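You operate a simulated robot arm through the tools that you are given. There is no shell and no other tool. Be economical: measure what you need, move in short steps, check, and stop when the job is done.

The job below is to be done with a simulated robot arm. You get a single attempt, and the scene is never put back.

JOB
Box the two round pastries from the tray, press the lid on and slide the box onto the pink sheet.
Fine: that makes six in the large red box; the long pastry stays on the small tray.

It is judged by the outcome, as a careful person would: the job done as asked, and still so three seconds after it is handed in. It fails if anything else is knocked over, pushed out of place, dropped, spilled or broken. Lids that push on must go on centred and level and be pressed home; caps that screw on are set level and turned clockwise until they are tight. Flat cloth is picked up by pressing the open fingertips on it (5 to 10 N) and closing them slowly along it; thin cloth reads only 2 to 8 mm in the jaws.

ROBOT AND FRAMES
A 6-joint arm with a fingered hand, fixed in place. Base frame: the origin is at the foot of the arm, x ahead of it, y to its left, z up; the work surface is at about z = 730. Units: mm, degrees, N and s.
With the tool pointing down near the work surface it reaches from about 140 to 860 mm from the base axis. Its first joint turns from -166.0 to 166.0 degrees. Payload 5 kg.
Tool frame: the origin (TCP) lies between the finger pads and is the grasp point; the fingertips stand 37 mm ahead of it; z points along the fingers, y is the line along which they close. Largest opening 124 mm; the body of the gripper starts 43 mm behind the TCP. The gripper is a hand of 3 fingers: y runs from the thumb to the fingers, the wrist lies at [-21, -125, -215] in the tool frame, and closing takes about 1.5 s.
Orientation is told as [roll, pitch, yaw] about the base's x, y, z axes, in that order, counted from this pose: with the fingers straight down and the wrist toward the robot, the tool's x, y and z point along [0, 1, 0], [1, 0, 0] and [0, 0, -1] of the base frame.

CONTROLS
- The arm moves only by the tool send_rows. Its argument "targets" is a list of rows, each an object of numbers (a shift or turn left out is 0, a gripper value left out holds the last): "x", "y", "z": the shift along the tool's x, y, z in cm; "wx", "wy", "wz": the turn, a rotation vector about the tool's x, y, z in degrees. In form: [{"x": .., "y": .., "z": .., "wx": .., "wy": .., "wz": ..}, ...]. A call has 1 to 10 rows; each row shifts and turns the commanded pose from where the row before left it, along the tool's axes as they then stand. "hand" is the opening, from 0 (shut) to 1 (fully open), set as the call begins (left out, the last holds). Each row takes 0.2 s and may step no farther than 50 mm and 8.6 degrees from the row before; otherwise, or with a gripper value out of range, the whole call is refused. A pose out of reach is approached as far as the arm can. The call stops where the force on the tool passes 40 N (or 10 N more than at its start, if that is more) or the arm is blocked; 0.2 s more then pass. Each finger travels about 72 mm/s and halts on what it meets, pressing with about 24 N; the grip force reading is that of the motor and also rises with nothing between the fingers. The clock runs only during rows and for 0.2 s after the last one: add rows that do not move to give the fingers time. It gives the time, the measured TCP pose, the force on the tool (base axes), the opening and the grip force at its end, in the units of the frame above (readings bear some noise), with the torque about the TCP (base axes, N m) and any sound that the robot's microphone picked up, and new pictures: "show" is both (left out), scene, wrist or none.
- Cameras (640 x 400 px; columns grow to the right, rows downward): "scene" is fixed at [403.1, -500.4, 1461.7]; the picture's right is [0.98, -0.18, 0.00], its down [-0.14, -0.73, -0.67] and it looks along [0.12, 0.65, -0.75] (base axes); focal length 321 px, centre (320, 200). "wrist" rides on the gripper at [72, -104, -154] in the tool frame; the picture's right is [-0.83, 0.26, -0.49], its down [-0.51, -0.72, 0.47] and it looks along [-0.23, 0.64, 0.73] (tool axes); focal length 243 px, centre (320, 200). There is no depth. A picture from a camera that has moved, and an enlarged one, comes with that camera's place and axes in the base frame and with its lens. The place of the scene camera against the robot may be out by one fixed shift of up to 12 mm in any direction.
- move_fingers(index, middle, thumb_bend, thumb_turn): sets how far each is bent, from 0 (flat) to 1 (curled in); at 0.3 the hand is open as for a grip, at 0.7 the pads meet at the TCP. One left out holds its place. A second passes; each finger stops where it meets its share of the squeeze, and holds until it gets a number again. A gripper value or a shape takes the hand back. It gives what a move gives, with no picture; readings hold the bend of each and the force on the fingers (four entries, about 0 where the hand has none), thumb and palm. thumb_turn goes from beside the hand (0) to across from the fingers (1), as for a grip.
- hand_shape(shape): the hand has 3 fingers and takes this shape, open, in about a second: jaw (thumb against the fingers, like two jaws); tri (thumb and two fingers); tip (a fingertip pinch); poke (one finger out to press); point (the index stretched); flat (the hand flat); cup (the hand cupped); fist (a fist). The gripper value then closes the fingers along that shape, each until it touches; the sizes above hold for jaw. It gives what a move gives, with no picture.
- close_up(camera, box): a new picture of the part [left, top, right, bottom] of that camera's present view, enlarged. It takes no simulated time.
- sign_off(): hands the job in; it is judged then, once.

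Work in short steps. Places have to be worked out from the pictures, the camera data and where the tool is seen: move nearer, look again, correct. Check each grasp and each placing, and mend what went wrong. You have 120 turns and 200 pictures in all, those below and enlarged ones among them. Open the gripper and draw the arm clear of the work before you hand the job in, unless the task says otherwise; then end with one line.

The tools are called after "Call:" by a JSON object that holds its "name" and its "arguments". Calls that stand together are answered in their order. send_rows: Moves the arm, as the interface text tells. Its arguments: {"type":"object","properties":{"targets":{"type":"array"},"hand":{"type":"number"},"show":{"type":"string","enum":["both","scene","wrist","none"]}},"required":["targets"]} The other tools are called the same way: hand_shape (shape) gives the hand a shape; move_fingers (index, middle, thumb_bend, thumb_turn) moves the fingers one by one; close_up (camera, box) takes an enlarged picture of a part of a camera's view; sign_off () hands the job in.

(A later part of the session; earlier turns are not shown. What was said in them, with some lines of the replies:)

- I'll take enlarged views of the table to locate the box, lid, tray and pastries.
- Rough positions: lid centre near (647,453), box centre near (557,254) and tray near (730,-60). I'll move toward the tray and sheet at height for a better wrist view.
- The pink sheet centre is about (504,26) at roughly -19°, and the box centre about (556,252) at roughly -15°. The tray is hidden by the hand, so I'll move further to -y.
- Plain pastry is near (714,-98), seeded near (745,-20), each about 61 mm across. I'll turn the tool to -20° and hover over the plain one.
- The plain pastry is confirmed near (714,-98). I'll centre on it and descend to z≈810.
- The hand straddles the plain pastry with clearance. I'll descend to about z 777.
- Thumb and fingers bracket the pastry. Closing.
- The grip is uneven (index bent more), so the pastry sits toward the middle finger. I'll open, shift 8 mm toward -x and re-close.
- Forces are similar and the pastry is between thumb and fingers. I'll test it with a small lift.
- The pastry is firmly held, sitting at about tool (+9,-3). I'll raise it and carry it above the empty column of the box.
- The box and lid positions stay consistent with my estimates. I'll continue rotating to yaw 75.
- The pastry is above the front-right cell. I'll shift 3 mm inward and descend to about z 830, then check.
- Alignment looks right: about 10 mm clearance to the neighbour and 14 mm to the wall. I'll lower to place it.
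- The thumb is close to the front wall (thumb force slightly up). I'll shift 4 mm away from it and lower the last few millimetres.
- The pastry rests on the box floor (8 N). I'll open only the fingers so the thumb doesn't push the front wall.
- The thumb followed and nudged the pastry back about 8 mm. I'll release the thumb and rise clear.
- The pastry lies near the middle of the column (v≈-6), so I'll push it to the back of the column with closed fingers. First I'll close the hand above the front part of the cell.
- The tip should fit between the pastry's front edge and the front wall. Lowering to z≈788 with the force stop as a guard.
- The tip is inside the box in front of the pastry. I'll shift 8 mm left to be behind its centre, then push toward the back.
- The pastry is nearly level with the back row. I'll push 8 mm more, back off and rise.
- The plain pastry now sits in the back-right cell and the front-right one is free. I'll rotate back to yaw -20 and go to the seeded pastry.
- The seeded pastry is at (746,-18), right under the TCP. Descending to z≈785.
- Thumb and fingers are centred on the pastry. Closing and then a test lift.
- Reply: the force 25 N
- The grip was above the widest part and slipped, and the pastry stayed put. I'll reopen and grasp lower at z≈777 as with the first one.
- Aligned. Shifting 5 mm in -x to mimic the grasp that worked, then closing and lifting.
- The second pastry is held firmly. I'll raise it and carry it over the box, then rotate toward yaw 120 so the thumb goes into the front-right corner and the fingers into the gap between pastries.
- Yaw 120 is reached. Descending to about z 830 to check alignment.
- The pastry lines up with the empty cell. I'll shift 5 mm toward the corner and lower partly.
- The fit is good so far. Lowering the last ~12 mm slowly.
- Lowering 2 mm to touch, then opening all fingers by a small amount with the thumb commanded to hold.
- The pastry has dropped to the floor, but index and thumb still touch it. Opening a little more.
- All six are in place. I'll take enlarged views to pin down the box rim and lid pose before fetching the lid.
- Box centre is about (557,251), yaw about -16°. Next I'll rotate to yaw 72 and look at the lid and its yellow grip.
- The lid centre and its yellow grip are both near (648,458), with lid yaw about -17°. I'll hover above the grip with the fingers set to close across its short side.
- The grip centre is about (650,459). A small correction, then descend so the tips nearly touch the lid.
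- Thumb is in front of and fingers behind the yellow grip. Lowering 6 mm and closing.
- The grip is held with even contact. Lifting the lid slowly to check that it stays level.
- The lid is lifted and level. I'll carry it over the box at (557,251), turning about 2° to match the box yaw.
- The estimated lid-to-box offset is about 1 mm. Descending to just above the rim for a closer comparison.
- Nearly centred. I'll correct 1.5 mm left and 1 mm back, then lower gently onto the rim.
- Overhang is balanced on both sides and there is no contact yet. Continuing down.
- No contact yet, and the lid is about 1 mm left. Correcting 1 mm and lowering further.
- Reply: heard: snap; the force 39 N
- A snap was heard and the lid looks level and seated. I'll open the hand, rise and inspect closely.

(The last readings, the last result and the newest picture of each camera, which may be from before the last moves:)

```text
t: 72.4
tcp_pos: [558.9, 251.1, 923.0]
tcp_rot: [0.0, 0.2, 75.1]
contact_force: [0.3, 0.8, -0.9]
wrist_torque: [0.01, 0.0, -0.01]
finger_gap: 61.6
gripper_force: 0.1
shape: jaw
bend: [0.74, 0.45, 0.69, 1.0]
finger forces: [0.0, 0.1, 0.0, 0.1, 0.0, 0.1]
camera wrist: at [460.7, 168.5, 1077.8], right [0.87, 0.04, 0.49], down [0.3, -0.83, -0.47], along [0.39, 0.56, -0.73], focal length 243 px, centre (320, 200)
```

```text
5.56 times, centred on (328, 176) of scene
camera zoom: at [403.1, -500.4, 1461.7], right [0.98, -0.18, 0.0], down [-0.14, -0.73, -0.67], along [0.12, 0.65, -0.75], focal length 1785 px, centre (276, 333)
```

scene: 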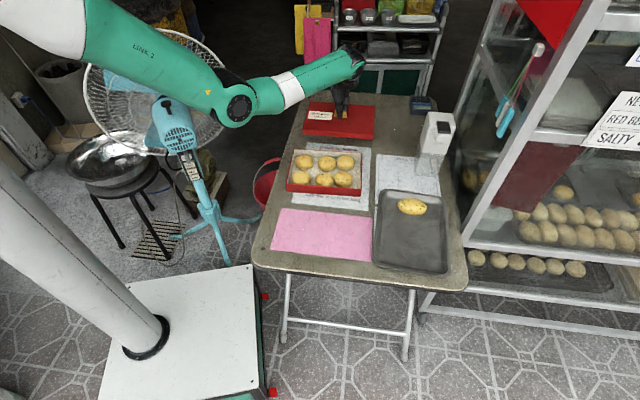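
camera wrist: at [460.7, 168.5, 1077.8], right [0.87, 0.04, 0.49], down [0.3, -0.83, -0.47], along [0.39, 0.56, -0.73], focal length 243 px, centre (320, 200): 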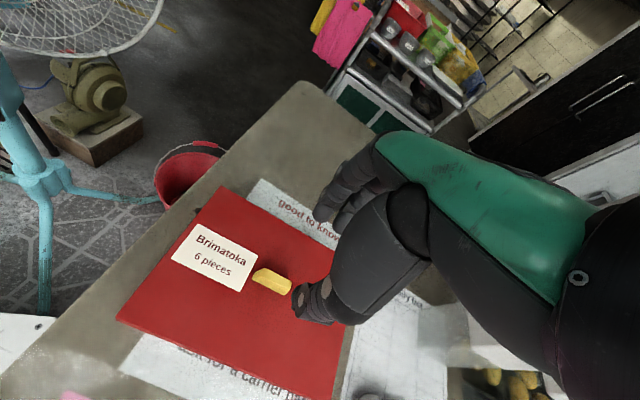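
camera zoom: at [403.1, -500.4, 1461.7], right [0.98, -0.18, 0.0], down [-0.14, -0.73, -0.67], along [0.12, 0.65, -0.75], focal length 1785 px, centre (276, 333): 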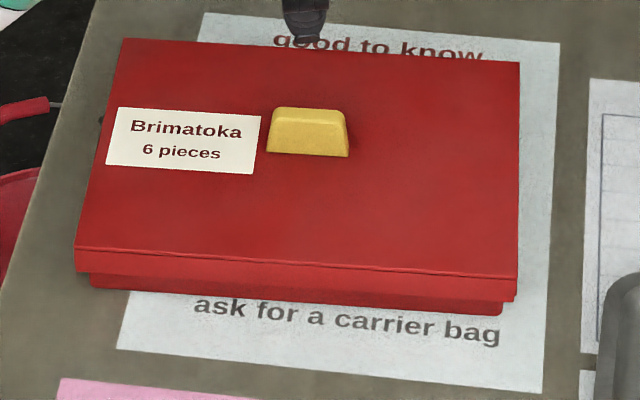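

The lid sits centred and level. I'll re-grip the yellow handle to press once more and then drag the box.

Call:
{"name": "send_rows", "arguments": {"targets": [{"z": 4, "y": 0.05}, {"z": 3.5}, {"z": 2.5}, {"z": 0.9}, {}], "show": "none"}}

Call:
{"name": "send_rows", "arguments": {"targets": [{}, {}, {}, {}, {}, {}], "hand": 0, "show": "none"}}

Call:
{"name": "send_rows", "arguments": {"targets": [{"z": 0.2}, {"z": 0.2}, {"z": 0.2}, {"z": 0.2}], "show": "none"}}

Call:
{"name": "close_up", "arguments": {"camera": "scene", "box": [280, 140, 376, 212]}}

```text
t: 73.6
tcp_pos: [557.6, 251.9, 813.0]
tcp_rot: [0.1, 0.0, 75.2]
contact_force: [-0.4, 0.7, -0.3]
wrist_torque: [0.01, -0.04, 0.02]
finger_gap: 61.6
gripper_force: 0.1
shape: jaw
bend: [0.74, 0.45, 0.69, 1.0]
finger forces: [0.0, 0.0, 0.1, 0.1, 0.0, 0.1]
```

```text
t: 75.0
tcp_pos: [557.6, 252.5, 812.4]
tcp_rot: [0.0, 0.0, 75.1]
contact_force: [1.0, 0.0, -2.4]
wrist_torque: [0.01, -0.02, -0.01]
finger_gap: 7.2
gripper_force: 23.8
shape: jaw
bend: [0.71, 0.68, 0.72, 1.0]
finger forces: [13.7, 6.9, 0.0, 0.1, 21.1, 0.0]
```

```text
t: 76.0
tcp_pos: [560.2, 254.0, 811.3]
tcp_rot: [-0.3, -0.5, 75.1]
contact_force: [-3.2, -1.0, 13.2]
wrist_torque: [0.01, 0.11, -0.03]
finger_gap: 8.6
gripper_force: 24.3
shape: jaw
bend: [0.71, 0.71, 0.73, 1.0]
finger forces: [15.9, 8.0, 0.1, 0.1, 25.4, 0.0]
stopped in row 4: the force on the tool passed its limit (the readings are from after the stop); the commanded pose is now the measured one
```

```text
5.56 times, centred on (328, 176) of scene
camera zoom: at [403.1, -500.4, 1461.7], right [0.98, -0.18, 0.0], down [-0.14, -0.73, -0.67], along [0.12, 0.65, -0.75], focal length 1785 px, centre (276, 333)
```

zoom: 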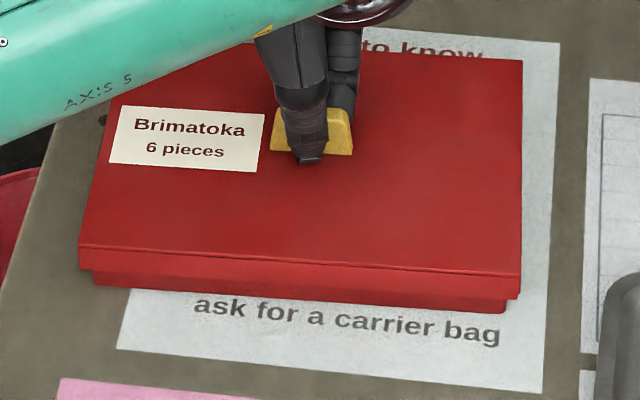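

40 N gave no further travel, so the lid is home. Now I'll ease the downward load and slide the box by its handle toward the pink sheet, first a short test.

Call:
{"name": "send_rows", "arguments": {"targets": [{"z": -0.2}, {"y": -0.6}, {"y": -0.8}, {"y": -0.8}, {"y": -0.8}, {}], "show": "scene"}}

Call:
{"name": "close_up", "arguments": {"camera": "scene", "box": [260, 120, 400, 270]}}

```text
t: 77.4
tcp_pos: [551.5, 224.9, 812.1]
tcp_rot: [-0.2, -0.4, 75.2]
contact_force: [2.2, 5.6, 12.0]
wrist_torque: [0.15, -0.08, -0.02]
finger_gap: 8.1
gripper_force: 23.7
shape: jaw
bend: [0.71, 0.67, 0.73, 1.0]
finger forces: [18.6, 9.8, 0.0, 0.0, 22.5, 0.1]
```

scene: 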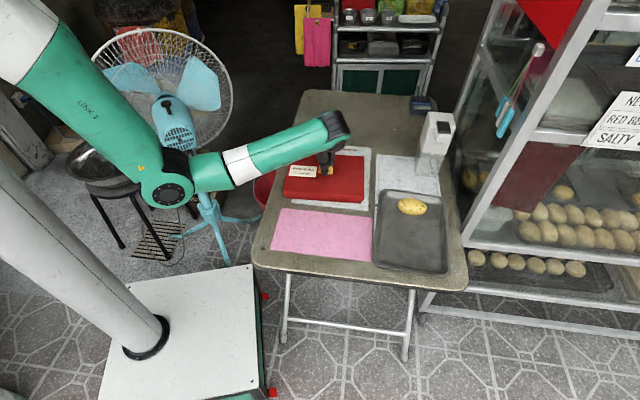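

```text
2.67 times, centred on (330, 195) of scene
camera zoom: at [403.1, -500.4, 1461.7], right [0.98, -0.18, 0.0], down [-0.14, -0.73, -0.67], along [0.12, 0.65, -0.75], focal length 857 px, centre (293, 213)
```

zoom: 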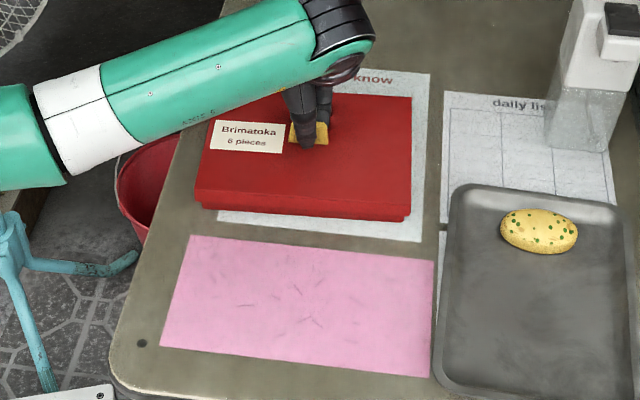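

The box slides as a unit and the white paper stays put. Continuing in small steps.

Call:
{"name": "send_rows", "arguments": {"targets": [{"y": -1.2, "z": -0.1}, {"y": -1.2}, {"y": -1.2}, {"y": -1.2}, {"y": -1.2}, {"y": -1.2}, {"y": -1.2}, {"y": -1.2}, {}], "show": "none"}}

Call:
{"name": "close_up", "arguments": {"camera": "scene", "box": [260, 120, 400, 270]}}

```text
t: 79.4
tcp_pos: [527.3, 131.3, 812.1]
tcp_rot: [-0.1, -0.3, 75.1]
contact_force: [-0.7, 1.5, -1.4]
wrist_torque: [0.07, 0.03, -0.04]
finger_gap: 7.8
gripper_force: 23.3
shape: jaw
bend: [0.71, 0.67, 0.73, 1.0]
finger forces: [15.5, 7.8, 0.1, 0.1, 22.3, 0.0]
```

```text
2.67 times, centred on (330, 195) of scene
camera zoom: at [403.1, -500.4, 1461.7], right [0.98, -0.18, 0.0], down [-0.14, -0.73, -0.67], along [0.12, 0.65, -0.75], focal length 857 px, centre (293, 213)
```

zoom: 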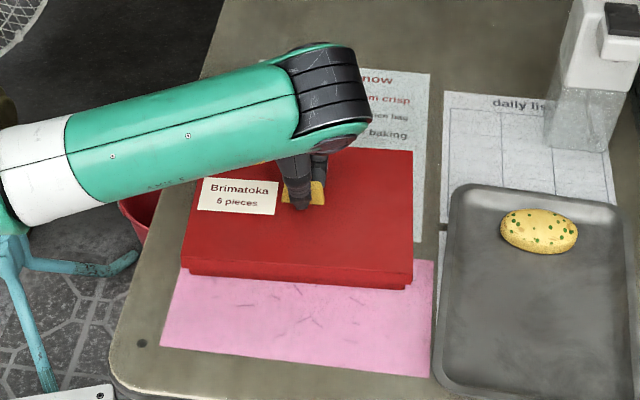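

Sliding well, and the sheet is undisturbed. The remaining ~108 mm, with a 3° turn to line up with the sheet.

Call:
{"name": "send_rows", "arguments": {"targets": [{"y": -1.2, "wz": 0.5}, {"y": -1.2, "wz": 0.5}, {"y": -1.2, "x": -0.1, "wz": 0.5}, {"y": -1.2, "x": -0.1, "wz": 0.5}, {"y": -1.2, "x": -0.1, "wz": 0.5}, {"y": -1.2, "x": -0.1, "wz": 0.5}, {"y": -1.2}, {"y": -1.2}, {}], "show": "none"}}

Call:
{"name": "close_up", "arguments": {"camera": "scene", "box": [260, 120, 400, 270]}}

```text
t: 81.4
tcp_pos: [503.4, 39.0, 810.9]
tcp_rot: [-0.3, -0.3, 72.1]
contact_force: [1.8, 5.0, 10.5]
wrist_torque: [0.22, -0.08, 0.03]
finger_gap: 7.5
gripper_force: 24.0
shape: jaw
bend: [0.71, 0.67, 0.73, 1.0]
finger forces: [18.0, 9.7, 0.1, 0.1, 22.3, 0.0]
```

```text
2.67 times, centred on (330, 195) of scene
camera zoom: at [403.1, -500.4, 1461.7], right [0.98, -0.18, 0.0], down [-0.14, -0.73, -0.67], along [0.12, 0.65, -0.75], focal length 857 px, centre (293, 213)
```

zoom: 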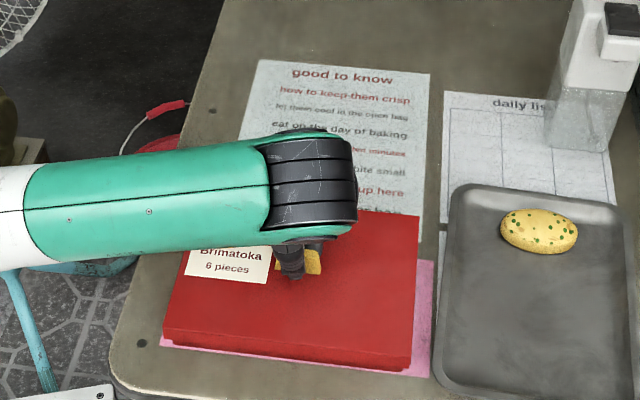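

The box front edge is just inside the sheet's front edge, and it is ~9 mm left of centre. I'll move 12 mm further forward and 9 mm right to centre it.

Call:
{"name": "send_rows", "arguments": {"targets": [{"y": -0.6, "x": -0.45, "z": -0.1}, {"y": -0.6, "x": -0.45}, {}], "show": "none"}}

Call:
{"name": "close_up", "arguments": {"camera": "scene", "box": [260, 180, 380, 280]}}

```text
t: 82.2
tcp_pos: [509.0, 24.6, 812.2]
tcp_rot: [-0.1, -0.3, 72.0]
contact_force: [-0.8, 1.8, 1.0]
wrist_torque: [0.09, 0.0, 0.03]
finger_gap: 7.5
gripper_force: 24.4
shape: jaw
bend: [0.71, 0.67, 0.73, 1.0]
finger forces: [15.6, 8.6, 0.1, 0.1, 23.0, 0.0]
```

```text
4.00 times, centred on (320, 230) of scene
camera zoom: at [403.1, -500.4, 1461.7], right [0.98, -0.18, 0.0], down [-0.14, -0.73, -0.67], along [0.12, 0.65, -0.75], focal length 1285 px, centre (320, 80)
```

zoom: 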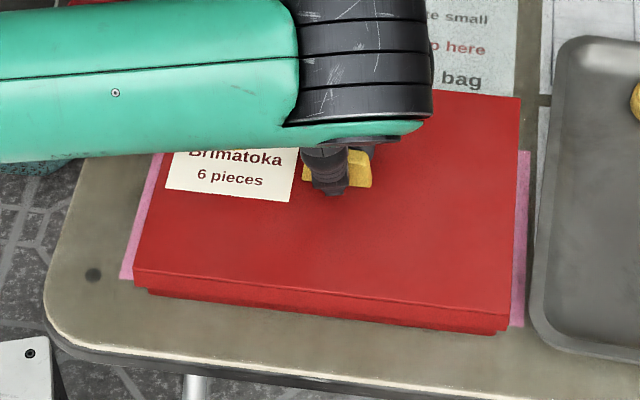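

The box is now centred on the sheet, with about equal margins each way. Releasing the handle and rising clear.

Call:
{"name": "send_rows", "arguments": {"targets": [{}, {}, {}, {}, {"z": -3}, {"z": -4.5}, {"z": -4.5}, {"z": -4.5}, {}], "hand": 0.5, "show": "none"}}

Call:
{"name": "send_rows", "arguments": {"targets": [{"y": 4.5}, {"y": 4.5}, {"y": 4.5}, {"y": 4.5}, {"y": 4.5}, {"y": 4.5}, {}], "show": "both"}}

Call:
{"name": "close_up", "arguments": {"camera": "scene", "box": [250, 150, 410, 280]}}

```text
t: 84.2
tcp_pos: [507.0, 24.3, 976.8]
tcp_rot: [-0.1, -0.3, 72.0]
contact_force: [0.1, -0.4, -0.3]
wrist_torque: [-0.01, 0.01, -0.03]
finger_gap: 61.6
gripper_force: 0.1
shape: jaw
bend: [0.74, 0.45, 0.69, 1.0]
finger forces: [0.0, 0.0, 0.1, 0.0, 0.1, 0.1]
```

```text
t: 85.8
tcp_pos: [591.5, 278.8, 977.0]
tcp_rot: [-0.1, -0.3, 72.0]
contact_force: [0.0, -0.6, 0.8]
wrist_torque: [0.0, -0.02, 0.02]
finger_gap: 61.7
gripper_force: 0.0
shape: jaw
bend: [0.74, 0.45, 0.69, 1.0]
finger forces: [0.0, 0.0, 0.1, 0.0, 0.0, 0.1]
camera wrist: at [488.3, 200.8, 1130.5], right [0.87, -0.01, 0.5], down [0.26, -0.84, -0.47], along [0.42, 0.54, -0.73], focal length 243 px, centre (320, 200)
```

scene: 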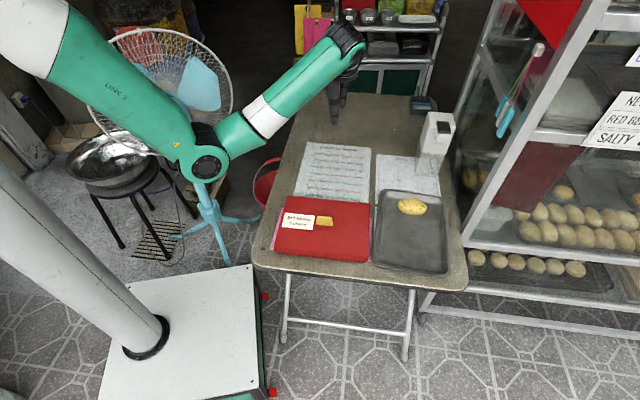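
wrist: 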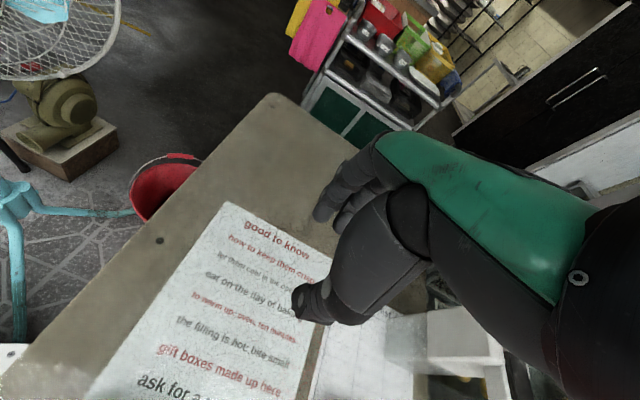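

```text
3.08 times, centred on (330, 215) of scene
camera zoom: at [403.1, -500.4, 1461.7], right [0.98, -0.18, 0.0], down [-0.14, -0.73, -0.67], along [0.12, 0.65, -0.75], focal length 988 px, centre (289, 154)
```

zoom: 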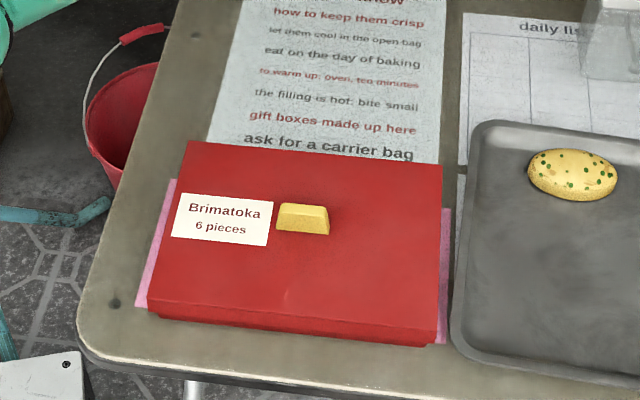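

The closed box sits centred on the pink sheet, with the lid level, the long pastry still on the tray, and the open hand clear of the work. Handing in.

Call:
{"name": "sign_off", "arguments": {}}

```text
The job is handed in.
```

The two round pastries are in the red box, making six, and the lid is pressed on with a snap. The box is centred on the pink sheet; it looks about 12 mm deeper than the sheet front and back, so it overhangs slightly there. The long pastry is still on the tray.
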